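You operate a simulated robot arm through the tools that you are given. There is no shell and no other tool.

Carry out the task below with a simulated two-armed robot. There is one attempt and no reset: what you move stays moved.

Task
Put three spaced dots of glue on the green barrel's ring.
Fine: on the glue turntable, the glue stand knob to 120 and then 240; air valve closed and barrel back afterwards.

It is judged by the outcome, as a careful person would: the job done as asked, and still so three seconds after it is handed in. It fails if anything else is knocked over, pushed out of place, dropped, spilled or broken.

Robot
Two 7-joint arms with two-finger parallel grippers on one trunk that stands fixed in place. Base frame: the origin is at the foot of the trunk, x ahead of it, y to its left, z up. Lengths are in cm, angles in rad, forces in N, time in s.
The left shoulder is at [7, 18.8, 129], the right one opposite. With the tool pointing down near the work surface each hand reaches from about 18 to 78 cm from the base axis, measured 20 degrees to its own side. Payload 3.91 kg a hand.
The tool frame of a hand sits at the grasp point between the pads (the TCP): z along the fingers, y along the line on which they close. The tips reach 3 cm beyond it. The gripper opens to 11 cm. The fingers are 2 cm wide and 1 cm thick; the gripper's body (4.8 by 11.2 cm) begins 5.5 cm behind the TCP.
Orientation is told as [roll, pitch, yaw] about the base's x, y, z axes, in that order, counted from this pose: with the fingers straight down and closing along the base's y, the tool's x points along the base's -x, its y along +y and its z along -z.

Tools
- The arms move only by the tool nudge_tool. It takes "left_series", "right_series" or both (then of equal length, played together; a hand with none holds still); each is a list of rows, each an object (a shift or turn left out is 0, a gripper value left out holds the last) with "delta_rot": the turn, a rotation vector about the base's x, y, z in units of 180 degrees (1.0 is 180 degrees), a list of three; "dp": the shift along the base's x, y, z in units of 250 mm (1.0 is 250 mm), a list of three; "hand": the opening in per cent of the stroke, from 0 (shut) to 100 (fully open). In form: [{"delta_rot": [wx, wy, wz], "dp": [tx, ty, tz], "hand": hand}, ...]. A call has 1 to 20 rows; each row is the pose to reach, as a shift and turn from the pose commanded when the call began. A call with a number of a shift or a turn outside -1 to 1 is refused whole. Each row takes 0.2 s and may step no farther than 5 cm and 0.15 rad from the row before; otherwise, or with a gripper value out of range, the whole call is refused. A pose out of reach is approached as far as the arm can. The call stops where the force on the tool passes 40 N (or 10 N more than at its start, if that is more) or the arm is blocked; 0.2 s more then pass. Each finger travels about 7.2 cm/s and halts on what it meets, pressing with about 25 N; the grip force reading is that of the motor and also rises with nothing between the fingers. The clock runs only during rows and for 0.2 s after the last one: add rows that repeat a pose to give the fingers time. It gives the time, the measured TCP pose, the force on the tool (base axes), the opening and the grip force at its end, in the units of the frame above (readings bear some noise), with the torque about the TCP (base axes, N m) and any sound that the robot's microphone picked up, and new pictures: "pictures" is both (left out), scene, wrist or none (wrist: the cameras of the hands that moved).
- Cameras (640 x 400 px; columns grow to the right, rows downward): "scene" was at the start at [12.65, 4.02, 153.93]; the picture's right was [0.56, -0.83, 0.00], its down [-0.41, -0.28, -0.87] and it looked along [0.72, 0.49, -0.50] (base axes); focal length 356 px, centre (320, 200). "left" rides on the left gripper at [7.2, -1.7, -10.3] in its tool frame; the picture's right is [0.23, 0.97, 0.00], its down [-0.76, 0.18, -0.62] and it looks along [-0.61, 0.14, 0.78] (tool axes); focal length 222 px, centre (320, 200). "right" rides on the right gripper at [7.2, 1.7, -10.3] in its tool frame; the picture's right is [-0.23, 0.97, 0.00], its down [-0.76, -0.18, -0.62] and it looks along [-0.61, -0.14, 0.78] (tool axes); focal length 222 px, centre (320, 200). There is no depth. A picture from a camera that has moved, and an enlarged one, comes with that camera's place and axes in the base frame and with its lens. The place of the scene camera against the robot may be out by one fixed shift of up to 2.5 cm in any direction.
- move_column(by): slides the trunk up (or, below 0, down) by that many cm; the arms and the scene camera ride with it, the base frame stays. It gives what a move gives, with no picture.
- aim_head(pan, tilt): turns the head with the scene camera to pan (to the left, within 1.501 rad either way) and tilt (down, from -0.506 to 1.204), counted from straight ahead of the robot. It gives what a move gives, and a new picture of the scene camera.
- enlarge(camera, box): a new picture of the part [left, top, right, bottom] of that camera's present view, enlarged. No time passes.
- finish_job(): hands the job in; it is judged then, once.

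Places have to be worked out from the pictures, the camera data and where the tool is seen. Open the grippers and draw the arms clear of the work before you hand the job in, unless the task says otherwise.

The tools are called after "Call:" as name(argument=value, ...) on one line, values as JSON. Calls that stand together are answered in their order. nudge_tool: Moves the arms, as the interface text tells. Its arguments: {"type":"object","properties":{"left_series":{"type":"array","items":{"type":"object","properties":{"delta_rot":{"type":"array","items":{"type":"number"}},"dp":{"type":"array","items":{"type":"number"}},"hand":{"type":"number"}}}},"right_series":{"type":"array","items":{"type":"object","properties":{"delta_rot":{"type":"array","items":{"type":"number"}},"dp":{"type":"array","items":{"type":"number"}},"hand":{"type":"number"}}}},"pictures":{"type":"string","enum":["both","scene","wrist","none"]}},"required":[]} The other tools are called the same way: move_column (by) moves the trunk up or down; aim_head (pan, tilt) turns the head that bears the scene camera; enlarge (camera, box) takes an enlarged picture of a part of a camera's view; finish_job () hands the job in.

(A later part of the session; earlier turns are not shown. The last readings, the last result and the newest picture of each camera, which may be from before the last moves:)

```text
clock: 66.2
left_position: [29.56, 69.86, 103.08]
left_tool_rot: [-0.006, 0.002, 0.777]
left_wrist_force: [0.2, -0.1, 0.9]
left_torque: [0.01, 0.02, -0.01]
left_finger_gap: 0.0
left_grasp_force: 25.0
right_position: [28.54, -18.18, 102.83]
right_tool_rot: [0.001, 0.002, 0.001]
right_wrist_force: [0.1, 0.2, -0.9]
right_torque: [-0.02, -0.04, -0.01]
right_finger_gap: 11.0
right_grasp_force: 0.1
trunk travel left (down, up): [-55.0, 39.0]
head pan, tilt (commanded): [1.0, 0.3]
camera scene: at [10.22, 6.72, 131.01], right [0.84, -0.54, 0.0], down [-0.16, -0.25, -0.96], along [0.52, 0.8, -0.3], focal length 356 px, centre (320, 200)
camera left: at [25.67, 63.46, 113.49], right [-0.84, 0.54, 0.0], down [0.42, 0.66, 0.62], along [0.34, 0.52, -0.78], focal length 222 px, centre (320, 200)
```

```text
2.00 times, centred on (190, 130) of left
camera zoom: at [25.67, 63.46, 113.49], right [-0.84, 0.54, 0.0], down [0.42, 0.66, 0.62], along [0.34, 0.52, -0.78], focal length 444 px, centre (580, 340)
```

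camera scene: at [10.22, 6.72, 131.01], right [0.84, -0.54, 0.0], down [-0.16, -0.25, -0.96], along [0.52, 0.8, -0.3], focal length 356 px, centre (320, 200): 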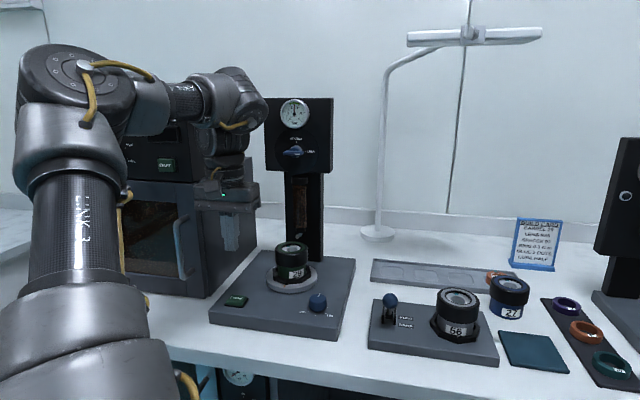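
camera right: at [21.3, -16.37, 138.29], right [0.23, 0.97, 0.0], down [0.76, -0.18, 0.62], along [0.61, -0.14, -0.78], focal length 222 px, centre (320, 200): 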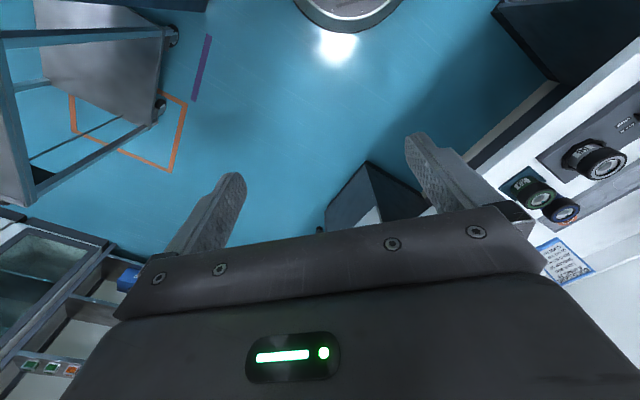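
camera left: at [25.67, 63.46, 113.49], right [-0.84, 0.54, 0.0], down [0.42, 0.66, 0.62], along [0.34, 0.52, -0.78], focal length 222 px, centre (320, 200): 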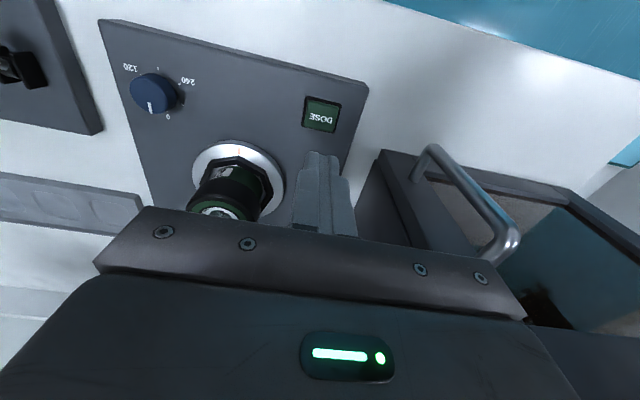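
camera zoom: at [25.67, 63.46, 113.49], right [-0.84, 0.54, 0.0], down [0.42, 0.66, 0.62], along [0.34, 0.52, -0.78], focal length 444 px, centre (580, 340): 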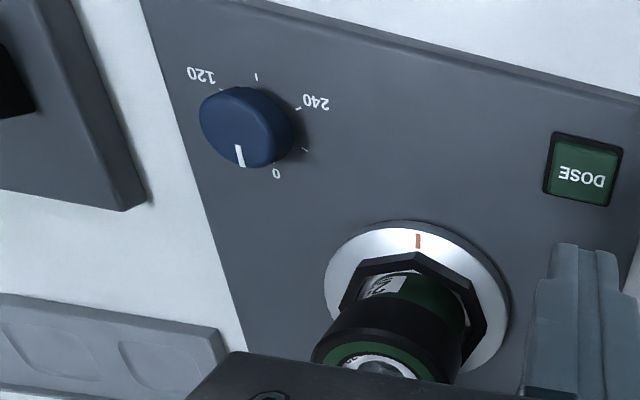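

Button centre is about 0.4 cm further forward, well within its 3 cm width. I'll shift 0.3 cm and descend to just above it (tips at z ≈ 89.3).

Call:
nudge_tool(left_series=[{"dp": [0.004, 0.004, -0.1]}, {"dp": [0.008, 0.008, -0.22]}, {"dp": [0.009, 0.009, -0.32]}, {"dp": [0.009, 0.009, -0.39]}, {"dp": [0.009, 0.009, -0.425]}, {"dp": [0.009, 0.009, -0.425]}], pictures="wrist")

Call:
enlarge(camera="scene", box=[190, 180, 350, 340])

```text
clock: 67.6
left_position: [29.94, 70.0, 92.56]
left_tool_rot: [-0.005, 0.003, 0.777]
left_wrist_force: [-0.3, 0.7, 0.5]
left_torque: [-0.01, 0.02, -0.02]
left_finger_gap: 0.02
left_grasp_force: 25.3
right_position: [28.59, -18.18, 102.9]
right_tool_rot: [-0.001, 0.0, 0.001]
right_wrist_force: [0.2, 0.3, 0.4]
right_torque: [0.01, 0.02, 0.0]
right_finger_gap: 10.97
right_grasp_force: 0.1
trunk travel left (down, up): [-55.0, 39.0]
head pan, tilt (commanded): [1.0, 0.3]
camera left: at [25.92, 63.69, 102.82], right [-0.84, 0.54, 0.0], down [0.42, 0.66, 0.62], along [0.34, 0.52, -0.78], focal length 222 px, centre (320, 200)
```

left: 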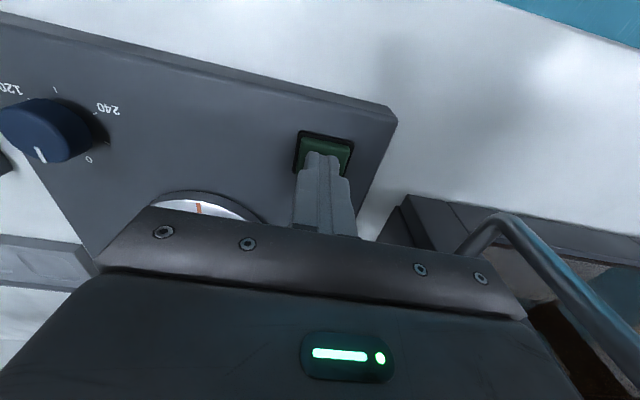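

```text
2.50 times, centred on (270, 260) of scene
camera zoom: at [10.23, 6.74, 131.0], right [0.84, -0.54, 0.0], down [-0.16, -0.25, -0.96], along [0.52, 0.8, -0.3], focal length 891 px, centre (445, 50)
```

zoom: 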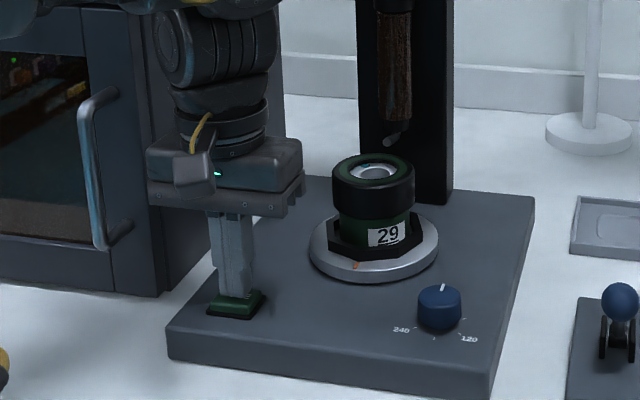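

Fingertips are right over the button. I'll lower in small steps to find first contact.

Call:
nudge_tool(left_series=[{"dp": [0, 0, -0.01]}, {"dp": [0, 0, -0.02]}, {"dp": [0, 0, -0.028]}], pictures="none")

```text
clock: 68.4
left_position: [30.03, 69.98, 91.76]
left_tool_rot: [-0.006, 0.002, 0.778]
left_wrist_force: [-0.4, 0.4, 2.2]
left_torque: [0.05, 0.0, -0.02]
left_finger_gap: 0.01
left_grasp_force: 25.1
right_position: [28.66, -18.17, 102.88]
right_tool_rot: [-0.001, 0.0, 0.001]
right_wrist_force: [-0.1, -0.1, 0.2]
right_torque: [0.0, 0.01, 0.01]
right_finger_gap: 11.0
right_grasp_force: 0.1
trunk travel left (down, up): [-55.0, 39.0]
head pan, tilt (commanded): [1.0, 0.3]
heard: click
```

I heard a click at light contact (2.2 N), so the button likely actuated. I'll lift off and check the ring for a dot before doing anything else.

Call:
nudge_tool(left_series=[{"dp": [0, 0, 0.02]}, {"dp": [0, 0, 0.06]}, {"dp": [0, 0, 0.1]}], pictures="scene")

Call:
enlarge(camera="scene", box=[260, 220, 320, 280])

Call:
enlarge(camera="scene", box=[230, 90, 350, 190])

```text
clock: 69.2
left_position: [30.07, 70.06, 94.27]
left_tool_rot: [-0.005, 0.002, 0.777]
left_wrist_force: [-0.5, 0.0, 0.3]
left_torque: [-0.04, 0.01, -0.05]
left_finger_gap: 0.02
left_grasp_force: 25.0
right_position: [28.64, -18.25, 102.93]
right_tool_rot: [-0.001, 0.0, 0.0]
right_wrist_force: [-0.6, 0.3, -0.3]
right_torque: [-0.02, 0.02, 0.0]
right_finger_gap: 10.97
right_grasp_force: 0.0
trunk travel left (down, up): [-55.0, 39.0]
head pan, tilt (commanded): [1.0, 0.3]
camera scene: at [10.21, 6.72, 131.0], right [0.84, -0.54, 0.0], down [-0.16, -0.25, -0.96], along [0.52, 0.8, -0.3], focal length 356 px, centre (320, 200)
```

scene: 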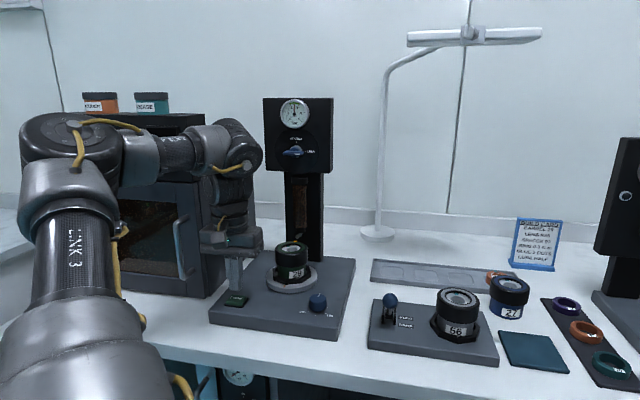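

```text
6.67 times, centred on (290, 250) of scene
camera zoom: at [10.21, 6.72, 131.0], right [0.84, -0.54, 0.0], down [-0.16, -0.25, -0.96], along [0.52, 0.8, -0.3], focal length 2375 px, centre (520, -133)
```

zoom: 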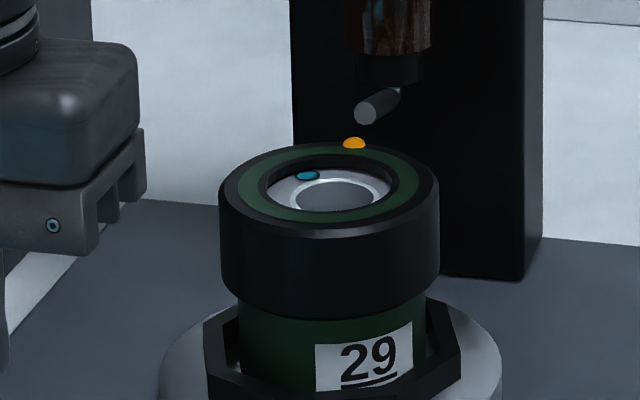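

```text
4.00 times, centred on (290, 140) of scene
camera zoom: at [10.21, 6.72, 131.0], right [0.84, -0.54, 0.0], down [-0.16, -0.25, -0.96], along [0.52, 0.8, -0.3], focal length 1425 px, centre (440, 440)
```

zoom: 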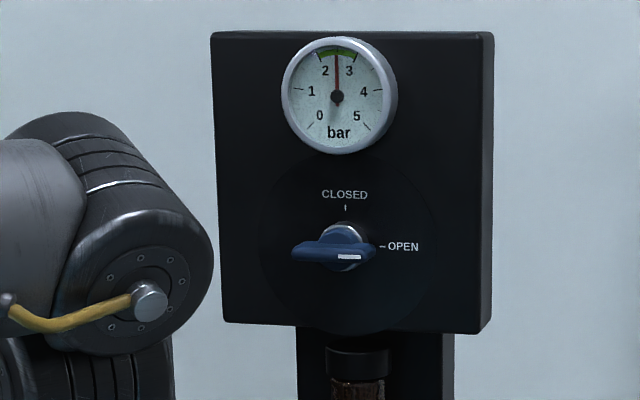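

A glue dot appeared at the rear of the ring, so the first dose worked. I'll raise the hand and use the wrist camera for a more overhead look at exactly where it landed.

Call:
nudge_tool(left_series=[{"dp": [0, 0, 0.15]}, {"dp": [0, 0, 0.32]}, {"dp": [0, 0, 0.5]}, {"dp": [0, 0, 0.68]}, {"dp": [0.05, -0.05, 0.8]}, {"dp": [0.1, -0.1, 0.88]}, {"dp": [0.1, -0.1, 0.88]}], pictures="wrist")

Call:
enlarge(camera="left", box=[200, 100, 330, 210])

```text
clock: 70.8
left_position: [32.05, 67.55, 113.41]
left_tool_rot: [-0.007, 0.0, 0.777]
left_wrist_force: [-0.1, 0.9, 0.1]
left_torque: [0.02, 0.02, -0.03]
left_finger_gap: 0.0
left_grasp_force: 24.9
left hand out of reach, approached as far as the arm can: row 5, 6, 7
right_position: [28.65, -18.24, 102.89]
right_tool_rot: [0.001, -0.001, 0.0]
right_wrist_force: [0.3, -0.1, 0.4]
right_torque: [-0.01, 0.0, 0.01]
right_finger_gap: 10.99
right_grasp_force: 0.1
trunk travel left (down, up): [-55.0, 39.0]
head pan, tilt (commanded): [1.0, 0.3]
camera left: at [28.13, 61.18, 123.72], right [-0.84, 0.54, -0.01], down [0.42, 0.66, 0.62], along [0.34, 0.52, -0.78], focal length 222 px, centre (320, 200)
```

left: 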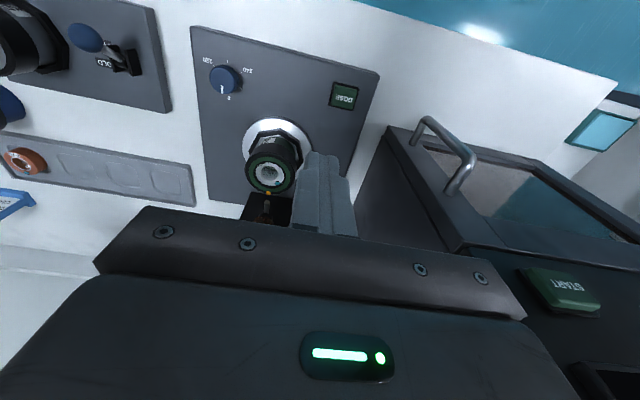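

```text
3.64 times, centred on (265, 155) of left
camera zoom: at [28.13, 61.18, 123.72], right [-0.84, 0.54, -0.01], down [0.42, 0.66, 0.62], along [0.34, 0.52, -0.78], focal length 808 px, centre (520, 364)
```

zoom: 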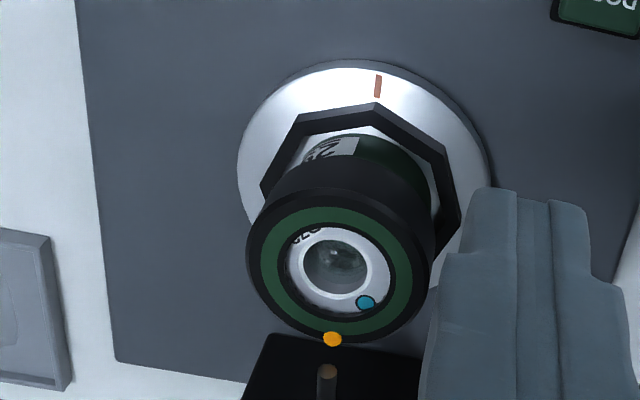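

The dot sits on the top face at the rear. I'll zoom further to measure its radius against the black ring and the green inner annulus.

Call:
enlarge(camera="left", box=[235, 145, 305, 205])

Call:
enlarge(camera="scene", box=[270, 230, 315, 270])

```text
6.67 times, centred on (270, 175) of left
camera zoom: at [28.13, 61.18, 123.72], right [-0.84, 0.54, -0.01], down [0.42, 0.66, 0.62], along [0.34, 0.52, -0.78], focal length 1481 px, centre (653, 367)
```

zoom: 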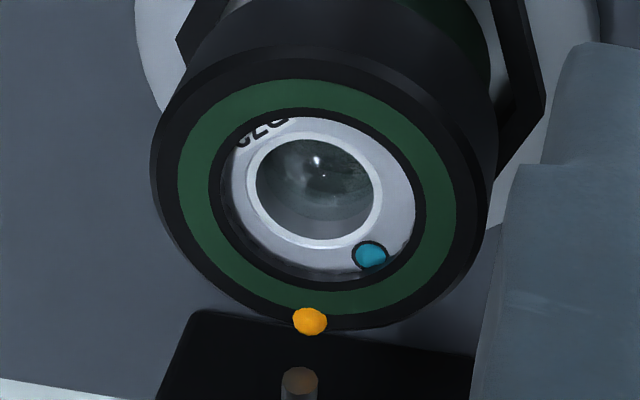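

```text
10.00 times, centred on (292, 250) of scene
camera zoom: at [10.26, 6.68, 131.01], right [0.84, -0.54, 0.0], down [-0.16, -0.25, -0.96], along [0.52, 0.8, -0.3], focal length 3563 px, centre (595, -300)
```

zoom: 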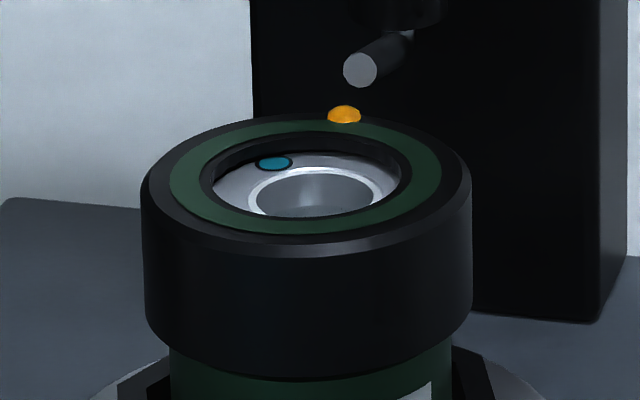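

The dot is at radius ≈3.2 cm, on the black ring right at its seam — good. Next is the turntable knob: I'll move above it (about (42.2, 59.4)) with fingers opened to 6.6 cm.

Call:
nudge_tool(left_series=[{"dp": [0.06, -0.05, -0.04], "hand": 30}, {"dp": [0.14, -0.11, -0.1], "hand": 60}, {"dp": [0.22, -0.18, -0.18], "hand": 60}, {"dp": [0.3, -0.25, -0.26], "hand": 60}, {"dp": [0.37, -0.3, -0.34], "hand": 60}, {"dp": [0.406, -0.326, -0.42], "hand": 60}, {"dp": [0.406, -0.326, -0.42], "hand": 60}], pictures="both")

Call:
enlarge(camera="left", box=[240, 60, 400, 200])

```text
clock: 72.4
left_position: [42.31, 59.2, 103.02]
left_tool_rot: [-0.005, 0.0, 0.776]
left_wrist_force: [0.4, 0.5, -0.1]
left_torque: [-0.02, -0.02, -0.01]
left_finger_gap: 6.61
left_grasp_force: 0.1
right_position: [28.55, -18.13, 102.85]
right_tool_rot: [-0.001, 0.0, -0.001]
right_wrist_force: [0.7, 0.7, 0.1]
right_torque: [0.0, 0.0, 0.0]
right_finger_gap: 10.98
right_grasp_force: 0.0
trunk travel left (down, up): [-55.0, 39.0]
head pan, tilt (commanded): [1.0, 0.3]
camera scene: at [10.2, 6.7, 131.01], right [0.84, -0.54, 0.0], down [-0.16, -0.25, -0.96], along [0.52, 0.8, -0.3], focal length 356 px, centre (320, 200)
camera left: at [38.2, 52.86, 113.33], right [-0.84, 0.54, -0.01], down [0.42, 0.66, 0.62], along [0.34, 0.52, -0.78], focal length 222 px, centre (320, 200)
```

scene: 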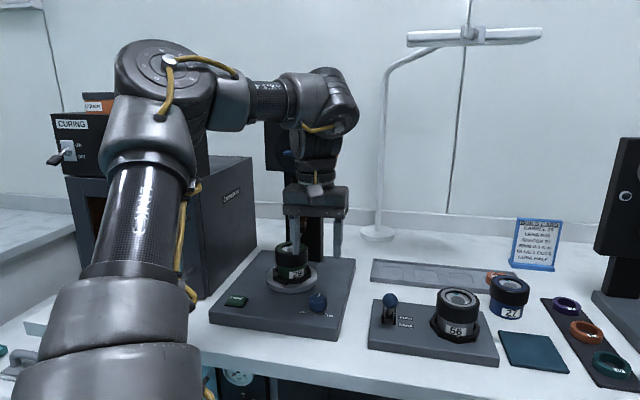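
left: 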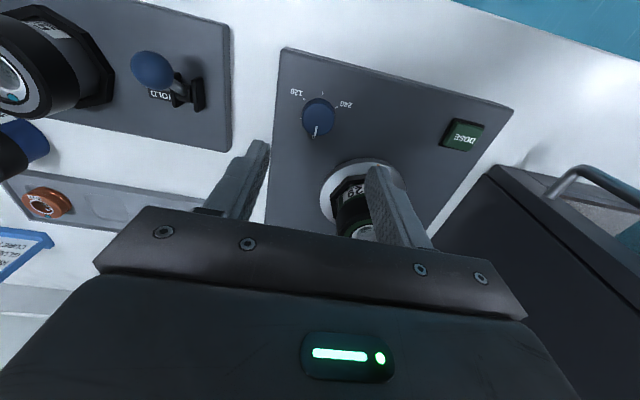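

```text
2.86 times, centred on (320, 130) of left
camera zoom: at [38.2, 52.86, 113.33], right [-0.84, 0.54, -0.01], down [0.42, 0.66, 0.62], along [0.34, 0.52, -0.78], focal length 635 px, centre (320, 400)
```

zoom: 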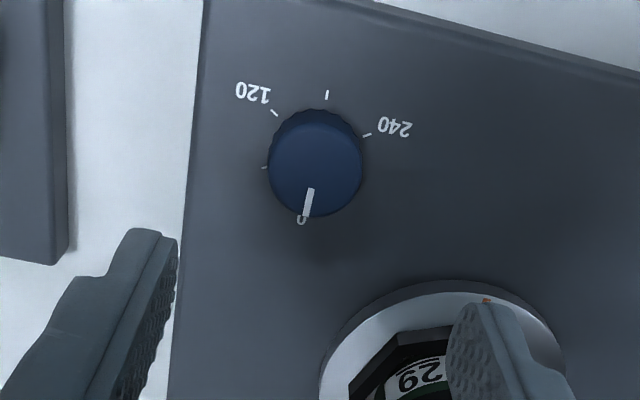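

The knob is just ahead of the TCP (about 0.5 cm). Before gripping, I'll test in free air whether the wrist can turn the full −120° here.

Call:
nudge_tool(left_series=[{"delta_rot": [0, 0, -0.045]}, {"delta_rot": [0, 0, -0.09]}, {"delta_rot": [0, 0, -0.135]}, {"delta_rot": [0, 0, -0.18]}, {"delta_rot": [0, 0, -0.225]}, {"delta_rot": [0, 0, -0.27]}, {"delta_rot": [0, 0, -0.315]}, {"delta_rot": [0, 0, -0.36]}, {"delta_rot": [0, 0, -0.405]}, {"delta_rot": [0, 0, -0.45]}, {"delta_rot": [0, 0, -0.495]}, {"delta_rot": [0, 0, -0.54]}, {"delta_rot": [0, 0, -0.585]}, {"delta_rot": [0, 0, -0.63]}, {"delta_rot": [0, 0, -0.6667]}, {"delta_rot": [0, 0, -0.7]}, {"delta_rot": [0, 0, -0.7]}], pictures="both")

```text
clock: 76.0
left_position: [42.08, 59.38, 102.93]
left_tool_rot: [-0.006, 0.001, -1.425]
left_wrist_force: [-0.5, -1.2, -0.3]
left_torque: [0.0, -0.02, 0.01]
left_finger_gap: 6.59
left_grasp_force: 0.0
right_position: [28.53, -18.16, 102.91]
right_tool_rot: [-0.001, 0.0, 0.002]
right_wrist_force: [-0.9, -0.1, -0.7]
right_torque: [-0.01, 0.01, 0.0]
right_finger_gap: 11.01
right_grasp_force: 0.1
trunk travel left (down, up): [-55.0, 39.0]
head pan, tilt (commanded): [1.0, 0.3]
camera scene: at [10.22, 6.75, 131.0], right [0.84, -0.54, 0.0], down [-0.16, -0.25, -0.96], along [0.52, 0.8, -0.3], focal length 356 px, centre (320, 200)
camera left: at [39.43, 66.27, 113.33], right [0.93, 0.37, -0.01], down [0.29, -0.73, 0.62], along [0.22, -0.58, -0.78], focal length 222 px, centre (320, 200)
```

scene: 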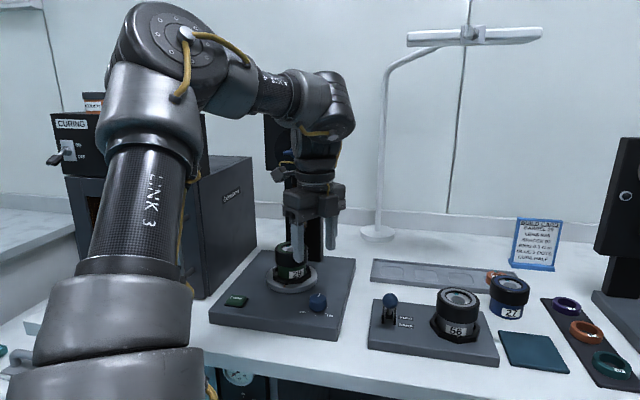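
left: 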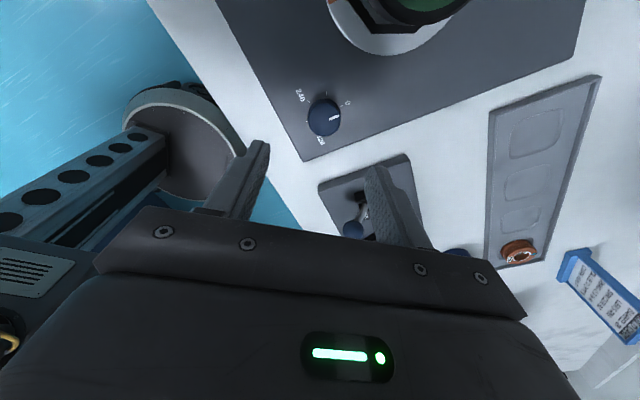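

The full −120° turn (and a bit more) is reachable. This opposite-side view gives a second fix on the knob, so I'll zoom in on it.

Call:
enlarge(camera="left", box=[250, 60, 410, 180])

```text
3.33 times, centred on (330, 120) of left
camera zoom: at [39.43, 66.27, 113.33], right [0.93, 0.37, -0.01], down [0.29, -0.73, 0.62], along [0.22, -0.58, -0.78], focal length 740 px, centre (287, 467)
```

zoom: 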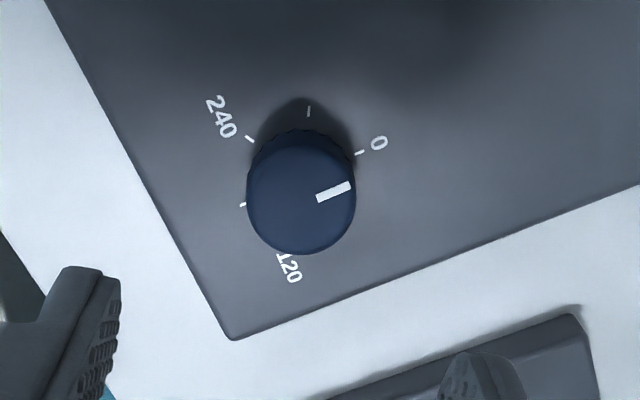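

Combining both views gives the knob axis at (42.66, 59.33) with its top near z ≈ 90.5 and the pointer exactly at 0. I'll turn back to the starting yaw, recentre, and lower to z ≈ 96.

Call:
nudge_tool(left_series=[{"dp": [0.018, 0.0016, 0], "delta_rot": [0, 0, 0.045]}, {"dp": [0.018, 0.0016, 0], "delta_rot": [0, 0, 0.09]}, {"dp": [0.018, 0.0016, 0], "delta_rot": [0, 0, 0.135]}, {"dp": [0.018, 0.0016, 0], "delta_rot": [0, 0, 0.18]}, {"dp": [0.018, 0.0016, 0], "delta_rot": [0, 0, 0.225]}, {"dp": [0.018, 0.0016, 0], "delta_rot": [0, 0, 0.27]}, {"dp": [0.018, 0.0016, 0], "delta_rot": [0, 0, 0.315]}, {"dp": [0.018, 0.0016, 0], "delta_rot": [0, 0, 0.36]}, {"dp": [0.018, 0.0016, -0.02], "delta_rot": [0, 0, 0.405]}, {"dp": [0.018, 0.0016, -0.06], "delta_rot": [0, 0, 0.45]}, {"dp": [0.018, 0.0016, -0.1], "delta_rot": [0, 0, 0.495]}, {"dp": [0.018, 0.0016, -0.14], "delta_rot": [0, 0, 0.54]}, {"dp": [0.018, 0.0016, -0.18], "delta_rot": [0, 0, 0.585]}, {"dp": [0.018, 0.0016, -0.22], "delta_rot": [0, 0, 0.63]}, {"dp": [0.018, 0.0016, -0.25], "delta_rot": [0, 0, 0.67]}, {"dp": [0.018, 0.0016, -0.28], "delta_rot": [0, 0, 0.7]}, {"dp": [0.018, 0.0016, -0.28], "delta_rot": [0, 0, 0.7]}], pictures="wrist")

Call:
enlarge(camera="left", box=[220, 60, 420, 220])

```text
clock: 79.6
left_position: [42.59, 59.42, 95.92]
left_tool_rot: [-0.004, 0.0, 0.779]
left_wrist_force: [-0.4, 0.4, 0.0]
left_torque: [-0.02, 0.0, -0.01]
left_finger_gap: 6.59
left_grasp_force: 0.2
right_position: [28.62, -18.12, 102.86]
right_tool_rot: [0.0, 0.0, -0.001]
right_wrist_force: [0.7, -0.8, 0.4]
right_torque: [0.0, 0.01, -0.01]
right_finger_gap: 11.0
right_grasp_force: 0.1
trunk travel left (down, up): [-55.0, 39.0]
head pan, tilt (commanded): [1.0, 0.3]
camera left: at [38.69, 53.15, 106.3], right [-0.85, 0.53, 0.0], down [0.42, 0.66, 0.62], along [0.33, 0.52, -0.78], focal length 222 px, centre (320, 200)
```

left: 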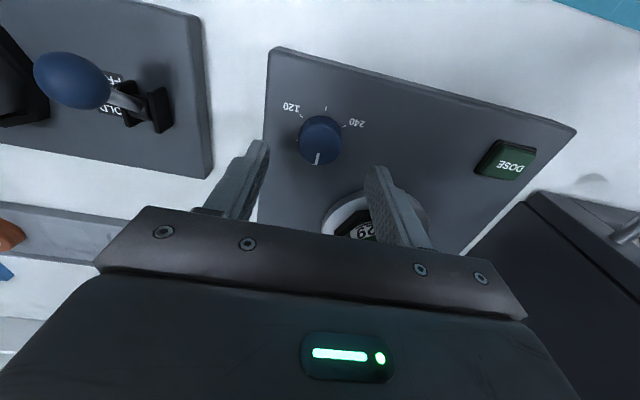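

```text
2.50 times, centred on (320, 140) of left
camera zoom: at [38.69, 53.15, 106.3], right [-0.85, 0.53, 0.0], down [0.42, 0.66, 0.62], along [0.33, 0.52, -0.78], focal length 555 px, centre (320, 350)
```

zoom: 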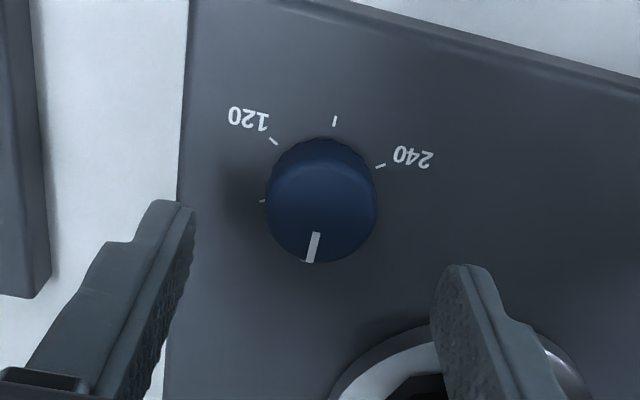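

The knob is centred under the fingers to within about 2 mm. I'll descend to z ≈ 91 (tips just above the plate) and grip it.

Call:
nudge_tool(left_series=[{"dp": [-0.004, -0.004, -0.06]}, {"dp": [-0.004, -0.004, -0.12]}, {"dp": [-0.004, -0.004, -0.16]}, {"dp": [-0.004, -0.004, -0.19]}, {"dp": [-0.004, -0.004, -0.19]}], pictures="wrist")

Call:
nudge_tool(left_series=[{"hand": 45}, {"hand": 35}, {"hand": 25}, {"hand": 20}, {"hand": 20}], pictures="both")

```text
clock: 80.8
left_position: [42.53, 59.35, 91.29]
left_tool_rot: [-0.005, 0.002, 0.777]
left_wrist_force: [0.0, -0.3, 0.2]
left_torque: [-0.01, 0.0, -0.04]
left_finger_gap: 6.59
left_grasp_force: 0.1
right_position: [28.56, -18.26, 102.88]
right_tool_rot: [-0.001, 0.001, 0.001]
right_wrist_force: [0.5, 0.1, 0.1]
right_torque: [0.01, 0.0, -0.02]
right_finger_gap: 11.02
right_grasp_force: 0.0
trunk travel left (down, up): [-55.0, 39.0]
head pan, tilt (commanded): [1.0, 0.3]
camera left: at [38.48, 53.0, 101.67], right [-0.84, 0.54, 0.0], down [0.42, 0.66, 0.62], along [0.34, 0.52, -0.78], focal length 222 px, centre (320, 200)
```

left: 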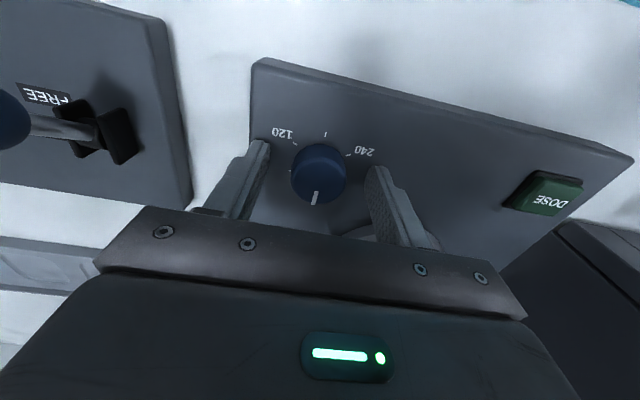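

```text
clock: 82.0
left_position: [42.5, 59.2, 91.29]
left_tool_rot: [-0.006, 0.0, 0.776]
left_wrist_force: [1.9, -3.9, -1.7]
left_torque: [0.29, 0.22, -0.01]
left_finger_gap: 3.38
left_grasp_force: 45.0
right_position: [28.81, -18.19, 102.99]
right_tool_rot: [0.001, 0.001, 0.0]
right_wrist_force: [0.1, 0.0, 1.2]
right_torque: [0.05, 0.0, 0.0]
right_finger_gap: 11.01
right_grasp_force: 0.0
trunk travel left (down, up): [-55.0, 39.0]
head pan, tilt (commanded): [1.0, 0.3]
camera scene: at [10.28, 6.69, 131.0], right [0.84, -0.54, 0.0], down [-0.16, -0.25, -0.96], along [0.52, 0.8, -0.3], focal length 356 px, centre (320, 200)
camera left: at [38.55, 52.95, 101.68], right [-0.84, 0.54, 0.0], down [0.42, 0.66, 0.62], along [0.34, 0.52, -0.78], focal length 222 px, centre (320, 200)
```

scene: 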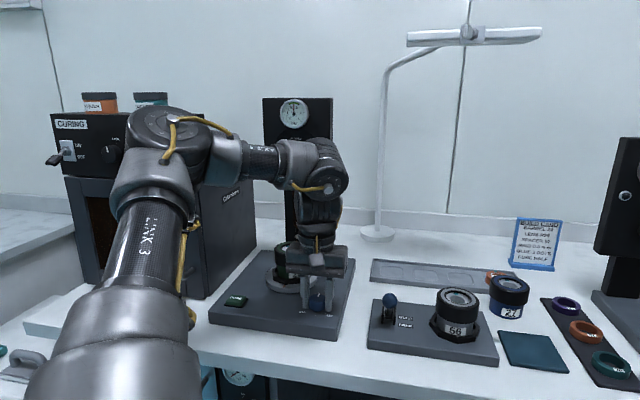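
left: 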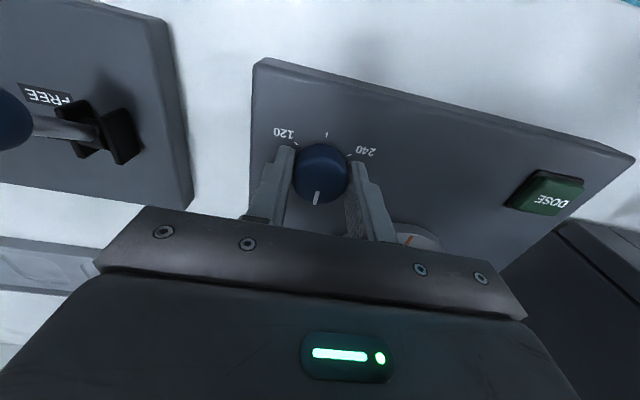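

Knob gripped at 3.38 cm. I'll zoom in to check how the knob axis sits relative to the pads before turning.

Call:
enlarge(camera="left", box=[250, 110, 410, 230])

Call:
enlarge(camera="scene", box=[270, 230, 370, 330])

```text
3.33 times, centred on (330, 170) of left
camera zoom: at [38.55, 52.95, 101.68], right [-0.84, 0.54, 0.0], down [0.42, 0.66, 0.62], along [0.34, 0.52, -0.78], focal length 740 px, centre (287, 300)
```

zoom: 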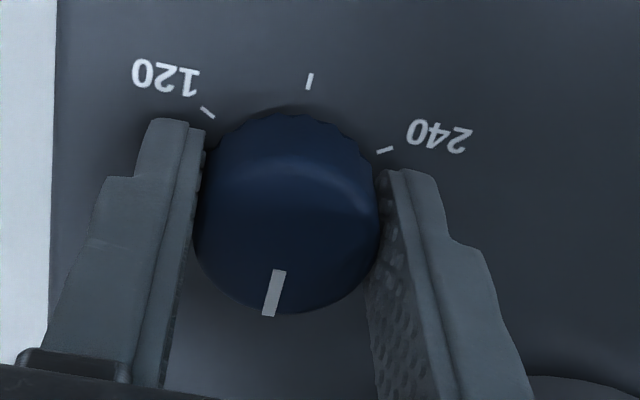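

```text
4.00 times, centred on (320, 280) of scene
camera zoom: at [10.28, 6.69, 131.0], right [0.84, -0.54, 0.0], down [-0.16, -0.25, -0.96], along [0.52, 0.8, -0.3], focal length 1425 px, centre (320, -120)
```

zoom: 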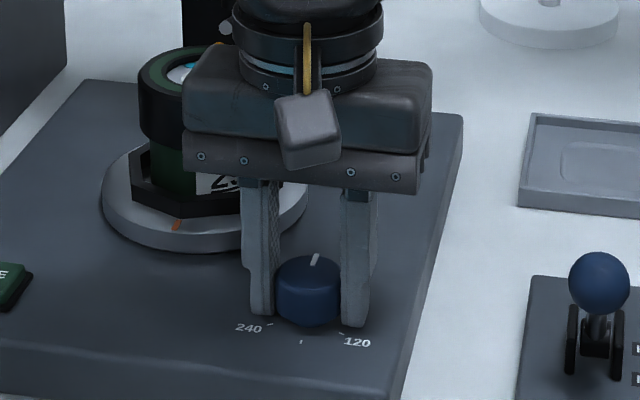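

The knob axis coincides with the TCP. I'll rotate −120° (clockwise from above) in one sweep; the force limit will stop it if something binds.

Call:
nudge_tool(left_series=[{"delta_rot": [0, 0, -0.03]}, {"delta_rot": [0, 0, -0.075]}, {"delta_rot": [0, 0, -0.12]}, {"delta_rot": [0, 0, -0.165]}, {"delta_rot": [0, 0, -0.21]}, {"delta_rot": [0, 0, -0.255]}, {"delta_rot": [0, 0, -0.3]}, {"delta_rot": [0, 0, -0.345]}, {"delta_rot": [0, 0, -0.39]}, {"delta_rot": [0, 0, -0.435]}, {"delta_rot": [0, 0, -0.48]}, {"delta_rot": [0, 0, -0.525]}, {"delta_rot": [0, 0, -0.57]}, {"delta_rot": [0, 0, -0.615]}, {"delta_rot": [0, 0, -0.65]}, {"delta_rot": [0, 0, -0.6667]}, {"delta_rot": [0, 0, -0.6667]}], pictures="both")

Call:
enlarge(camera="left", box=[250, 110, 410, 230])

Call:
enlarge(camera="scene", box=[270, 230, 370, 330])

```text
clock: 85.6
left_position: [42.56, 59.31, 91.19]
left_tool_rot: [-0.003, 0.004, -1.319]
left_wrist_force: [10.8, 8.8, 23.8]
left_torque: [-0.69, -0.62, 0.0]
left_finger_gap: 3.36
left_grasp_force: 45.3
right_position: [28.6, -18.39, 102.88]
right_tool_rot: [0.001, 0.0, 0.001]
right_wrist_force: [0.3, -1.0, 0.6]
right_torque: [0.02, 0.02, 0.02]
right_finger_gap: 11.01
right_grasp_force: 0.0
trunk travel left (down, up): [-55.0, 39.0]
head pan, tilt (commanded): [1.0, 0.3]
camera scene: at [10.17, 6.64, 131.03], right [0.84, -0.54, 0.0], down [-0.16, -0.25, -0.96], along [0.52, 0.8, -0.29], focal length 356 px, centre (320, 200)
camera left: at [39.17, 65.79, 101.67], right [0.89, 0.46, 0.0], down [0.36, -0.69, 0.62], along [0.29, -0.55, -0.78], focal length 222 px, centre (320, 200)
```

scene: 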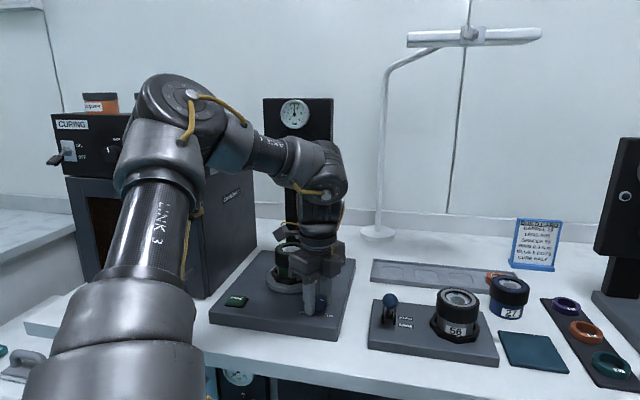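
left: 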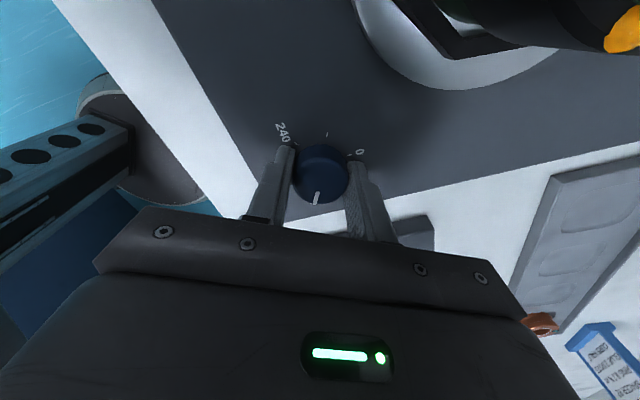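

```text
3.33 times, centred on (330, 170) of left
camera zoom: at [39.17, 65.79, 101.67], right [0.89, 0.46, 0.0], down [0.36, -0.69, 0.62], along [0.29, -0.55, -0.78], focal length 740 px, centre (287, 300)
```

zoom: 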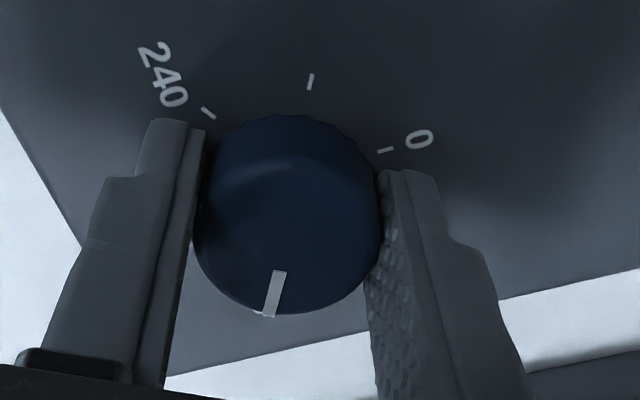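

```text
4.00 times, centred on (320, 280) of scene
camera zoom: at [10.17, 6.64, 131.03], right [0.84, -0.54, 0.0], down [-0.16, -0.25, -0.96], along [0.52, 0.8, -0.29], focal length 1425 px, centre (320, -120)
```

zoom: 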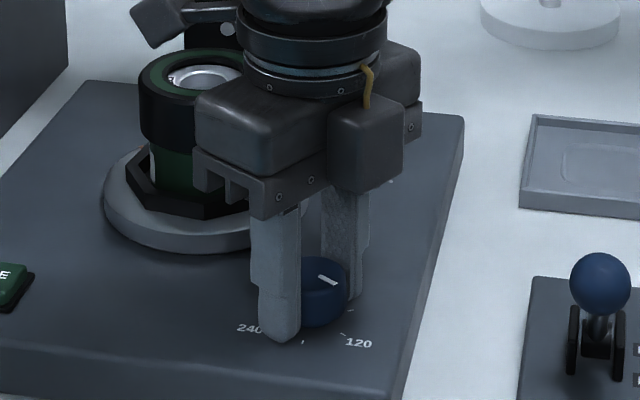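

The knob turned with the hand exactly 120° (pointer fixed relative to the pads) and the dot rotated with the turntable. I'll release the knob and lift clear.

Call:
nudge_tool(left_series=[{"hand": 40}, {"hand": 52}, {"hand": 60}, {"hand": 60}, {"dp": [0, 0, 0.06]}, {"dp": [0, 0, 0.16]}, {"dp": [0, 0, 0.3]}, {"dp": [0, 0, 0.46]}, {"dp": [0, 0, 0.46]}], pictures="both")

Call:
enlarge(camera="left", box=[250, 60, 410, 180])

Call:
enlarge(camera="scene", box=[250, 220, 350, 320])

```text
clock: 87.6
left_position: [42.44, 59.6, 101.99]
left_tool_rot: [-0.007, 0.0, -1.317]
left_wrist_force: [0.0, 0.5, 0.0]
left_torque: [-0.06, -0.01, 0.0]
left_finger_gap: 6.6
left_grasp_force: 0.0
right_position: [28.65, -18.23, 102.78]
right_tool_rot: [-0.002, 0.001, 0.001]
right_wrist_force: [0.5, -0.3, -0.4]
right_torque: [0.02, 0.01, -0.01]
right_finger_gap: 10.98
right_grasp_force: 0.0
trunk travel left (down, up): [-55.0, 39.0]
head pan, tilt (commanded): [1.0, 0.3]
camera scene: at [10.27, 6.85, 130.99], right [0.84, -0.54, 0.0], down [-0.16, -0.25, -0.95], along [0.52, 0.8, -0.3], focal length 356 px, centre (320, 200)
camera left: at [39.06, 66.02, 112.33], right [0.89, 0.46, -0.01], down [0.37, -0.69, 0.62], along [0.28, -0.55, -0.78], focal length 222 px, centre (320, 200)
```

scene: 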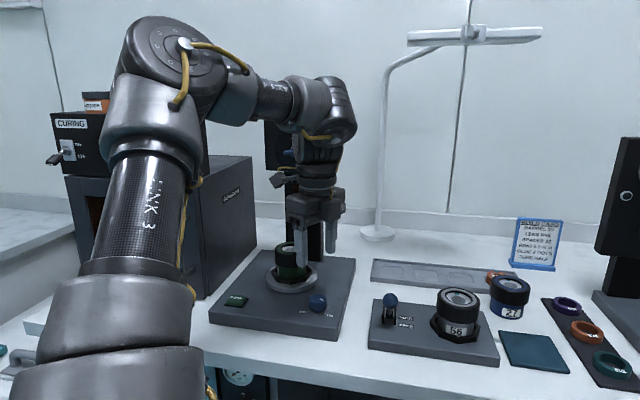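
left: 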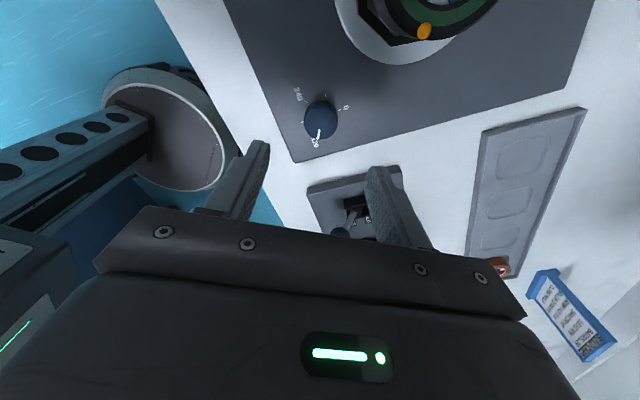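

```text
3.33 times, centred on (330, 120) of left
camera zoom: at [39.06, 66.02, 112.33], right [0.89, 0.46, -0.01], down [0.37, -0.69, 0.62], along [0.28, -0.55, -0.78], focal length 740 px, centre (287, 467)
```

zoom: 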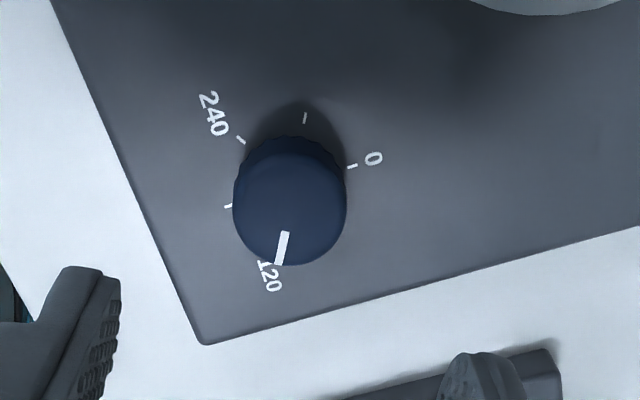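

```text
4.00 times, centred on (300, 270) of scene
camera zoom: at [10.27, 6.85, 130.99], right [0.84, -0.54, 0.0], down [-0.16, -0.25, -0.95], along [0.52, 0.8, -0.3], focal length 1425 px, centre (400, -80)
```

zoom: 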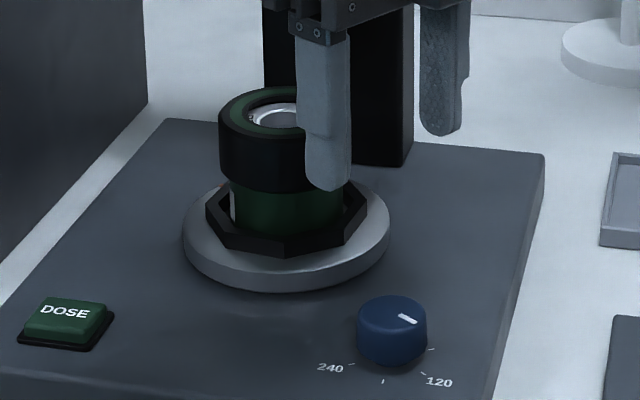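

Pointer confirmed at 120. I'll swing the hand back to yaw 45° while moving over to DOSE with fingers closed, staying above the barrel's height.

Call:
nudge_tool(left_series=[{"dp": [-0.02, 0.01, 0.02], "delta_rot": [0, 0, 0.045], "hand": 40}, {"dp": [-0.05, 0.03, 0.04], "delta_rot": [0, 0, 0.09], "hand": 20}, {"dp": [-0.08, 0.06, 0.04], "delta_rot": [0, 0, 0.135], "hand": 0}, {"dp": [-0.12, 0.09, 0.04], "delta_rot": [0, 0, 0.18]}, {"dp": [-0.16, 0.12, 0.04], "delta_rot": [0, 0, 0.225]}, {"dp": [-0.2, 0.16, 0.04], "delta_rot": [0, 0, 0.27]}, {"dp": [-0.24, 0.19, 0.04], "delta_rot": [0, 0, 0.315]}, {"dp": [-0.28, 0.23, 0.04], "delta_rot": [0, 0, 0.36]}, {"dp": [-0.32, 0.26, 0.04], "delta_rot": [0, 0, 0.405]}, {"dp": [-0.36, 0.3, 0.04], "delta_rot": [0, 0, 0.45]}, {"dp": [-0.4, 0.33, 0.04], "delta_rot": [0, 0, 0.495]}, {"dp": [-0.44, 0.36, 0.04], "delta_rot": [0, 0, 0.54]}, {"dp": [-0.47, 0.39, 0.03], "delta_rot": [0, 0, 0.585]}, {"dp": [-0.49, 0.41, 0.02], "delta_rot": [0, 0, 0.63]}, {"dp": [-0.505, 0.424, 0.0], "delta_rot": [0, 0, 0.6667]}, {"dp": [-0.505, 0.424, 0.0], "delta_rot": [0, 0, 0.6667]}], pictures="both")

Call:
enlarge(camera="left", box=[150, 60, 410, 220])

```text
clock: 91.0
left_position: [29.85, 69.92, 102.63]
left_tool_rot: [-0.006, 0.002, 0.778]
left_wrist_force: [-0.5, 1.1, -0.1]
left_torque: [0.01, -0.04, 0.0]
left_finger_gap: 0.0
left_grasp_force: 25.4
right_position: [28.59, -18.18, 102.84]
right_tool_rot: [0.001, 0.001, 0.0]
right_wrist_force: [-0.1, -0.8, -0.2]
right_torque: [0.0, 0.0, -0.01]
right_finger_gap: 11.02
right_grasp_force: 0.0
trunk travel left (down, up): [-55.0, 39.0]
head pan, tilt (commanded): [1.0, 0.3]
camera scene: at [10.22, 6.73, 131.0], right [0.84, -0.54, 0.0], down [-0.16, -0.25, -0.96], along [0.52, 0.8, -0.3], focal length 356 px, centre (320, 200)
camera left: at [25.99, 63.71, 112.99], right [-0.85, 0.53, 0.0], down [0.42, 0.66, 0.62], along [0.33, 0.52, -0.78], focal length 222 px, centre (320, 200)
```

scene: 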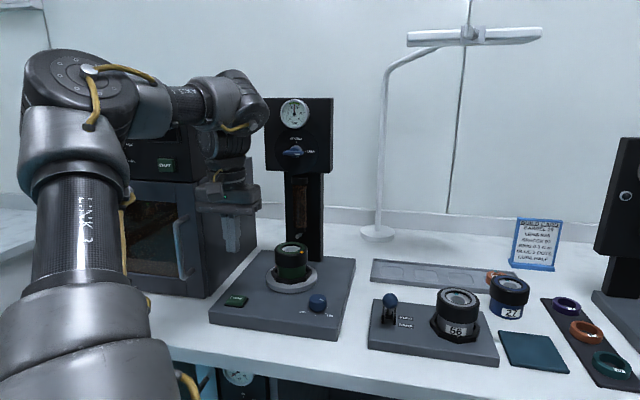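
left: 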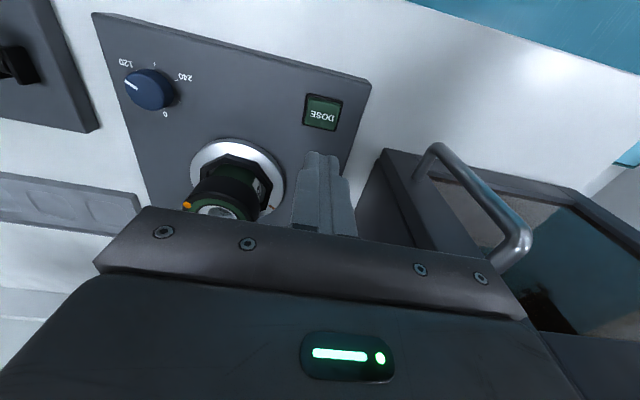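

```text
2.46 times, centred on (280, 140) of left
camera zoom: at [25.99, 63.71, 112.99], right [-0.85, 0.53, 0.0], down [0.42, 0.66, 0.62], along [0.33, 0.52, -0.78], focal length 547 px, centre (418, 348)
```

zoom: 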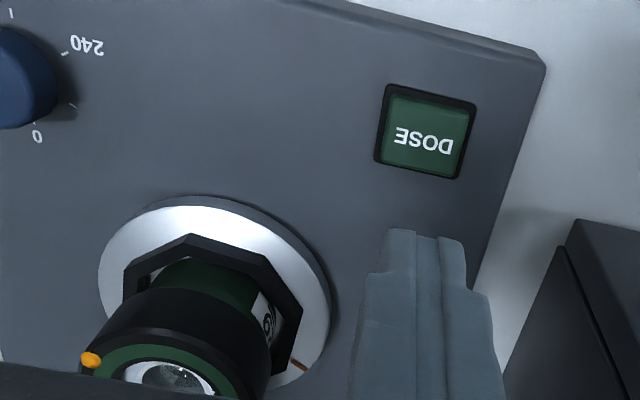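

The first dot has rotated to the right-front and the fingertips are above DOSE again. I'll press it with the same depth as before and lift off in one motion.

Call:
nudge_tool(left_series=[{"dp": [0.004, 0.003, -0.12]}, {"dp": [0.005, 0.004, -0.26]}, {"dp": [0.005, 0.004, -0.36]}, {"dp": [0.005, 0.004, -0.405]}, {"dp": [0.005, 0.004, -0.42]}, {"dp": [0.005, 0.004, -0.434]}, {"dp": [0.005, 0.004, -0.42]}, {"dp": [0.005, 0.004, -0.36]}, {"dp": [0.005, 0.004, -0.25]}], pictures="both")

Call:
enlarge(camera="scene", box=[260, 220, 320, 280])

```text
clock: 93.0
left_position: [30.11, 70.14, 96.73]
left_tool_rot: [-0.003, 0.002, 0.776]
left_wrist_force: [-0.5, -1.2, 0.0]
left_torque: [0.03, 0.01, 0.0]
left_finger_gap: 0.0
left_grasp_force: 25.3
right_position: [28.64, -18.32, 102.84]
right_tool_rot: [0.001, 0.001, -0.001]
right_wrist_force: [0.6, 0.2, -0.3]
right_torque: [0.01, -0.01, 0.0]
right_finger_gap: 10.99
right_grasp_force: 0.0
trunk travel left (down, up): [-55.0, 39.0]
head pan, tilt (commanded): [1.0, 0.3]
heard: click
camera scene: at [10.2, 6.61, 131.01], right [0.84, -0.54, 0.0], down [-0.16, -0.25, -0.96], along [0.52, 0.8, -0.29], focal length 356 px, centre (320, 200)
camera left: at [25.94, 63.84, 107.04], right [-0.84, 0.54, 0.0], down [0.42, 0.66, 0.62], along [0.34, 0.52, -0.78], focal length 222 px, centre (320, 200)
```

scene: 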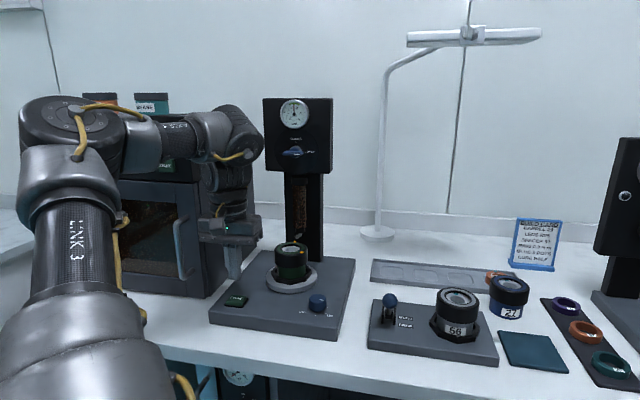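
left: 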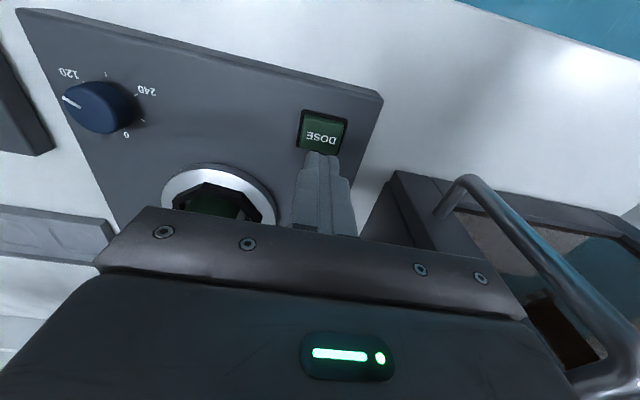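

```text
6.67 times, centred on (290, 250) of scene
camera zoom: at [10.2, 6.61, 131.01], right [0.84, -0.54, 0.0], down [-0.16, -0.25, -0.96], along [0.52, 0.8, -0.29], focal length 2375 px, centre (520, -133)
```

zoom: 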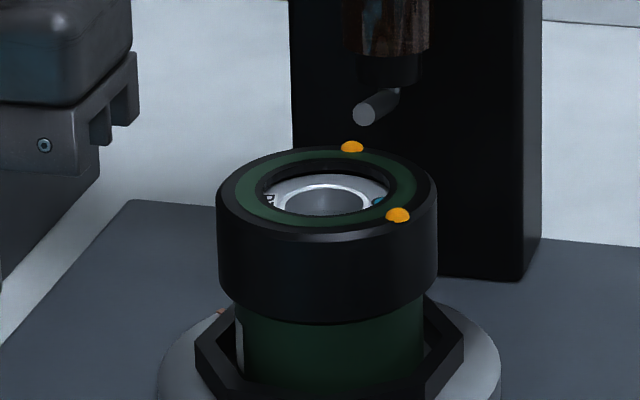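

Second dot placed cleanly 120° from the first. Now back to the knob: I'll rise, travel over it with fingers opened to 6.6 cm, and lower part-way for a check.

Call:
nudge_tool(left_series=[{"dp": [0, 0, 0.1], "hand": 10}, {"dp": [0.03, -0.025, 0.2], "hand": 30}, {"dp": [0.11, -0.095, 0.22], "hand": 50}, {"dp": [0.21, -0.18, 0.22], "hand": 60}, {"dp": [0.31, -0.265, 0.22], "hand": 60}, {"dp": [0.41, -0.35, 0.2], "hand": 60}, {"dp": [0.48, -0.41, 0.15], "hand": 60}, {"dp": [0.503, -0.427, 0.06], "hand": 60}, {"dp": [0.503, -0.427, -0.02], "hand": 60}, {"dp": [0.503, -0.427, -0.02], "hand": 60}], pictures="wrist")

Call:
enlarge(camera="left", box=[220, 60, 420, 220])

```text
clock: 95.2
left_position: [42.74, 59.36, 96.08]
left_tool_rot: [-0.005, 0.001, 0.777]
left_wrist_force: [0.3, -0.1, -0.3]
left_torque: [0.0, 0.02, -0.01]
left_finger_gap: 6.59
left_grasp_force: 0.2
right_position: [28.59, -18.28, 102.75]
right_tool_rot: [-0.002, 0.001, 0.0]
right_wrist_force: [0.5, 0.3, -0.4]
right_torque: [0.01, 0.03, 0.01]
right_finger_gap: 11.02
right_grasp_force: 0.0
trunk travel left (down, up): [-55.0, 39.0]
head pan, tilt (commanded): [1.0, 0.3]
camera left: at [38.7, 53.03, 106.48], right [-0.84, 0.54, -0.01], down [0.42, 0.66, 0.62], along [0.34, 0.52, -0.78], focal length 222 px, centre (320, 200)
```

left: 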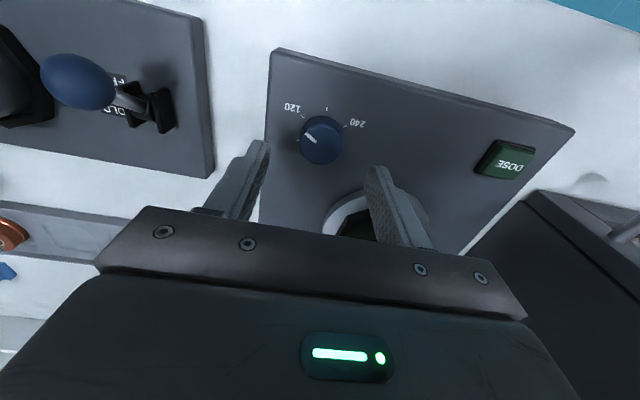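

```text
2.50 times, centred on (320, 140) of left
camera zoom: at [38.7, 53.03, 106.48], right [-0.84, 0.54, -0.01], down [0.42, 0.66, 0.62], along [0.34, 0.52, -0.78], focal length 555 px, centre (320, 350)
```

zoom: 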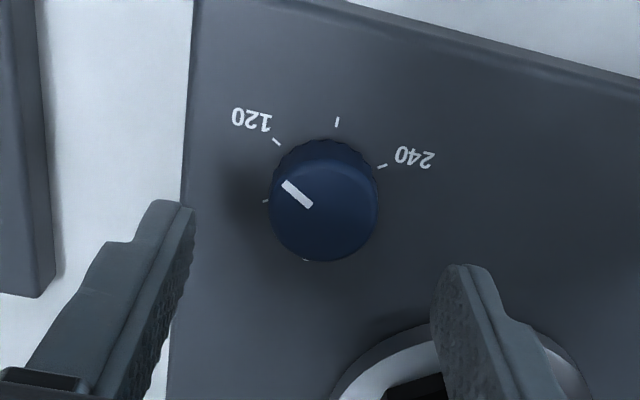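

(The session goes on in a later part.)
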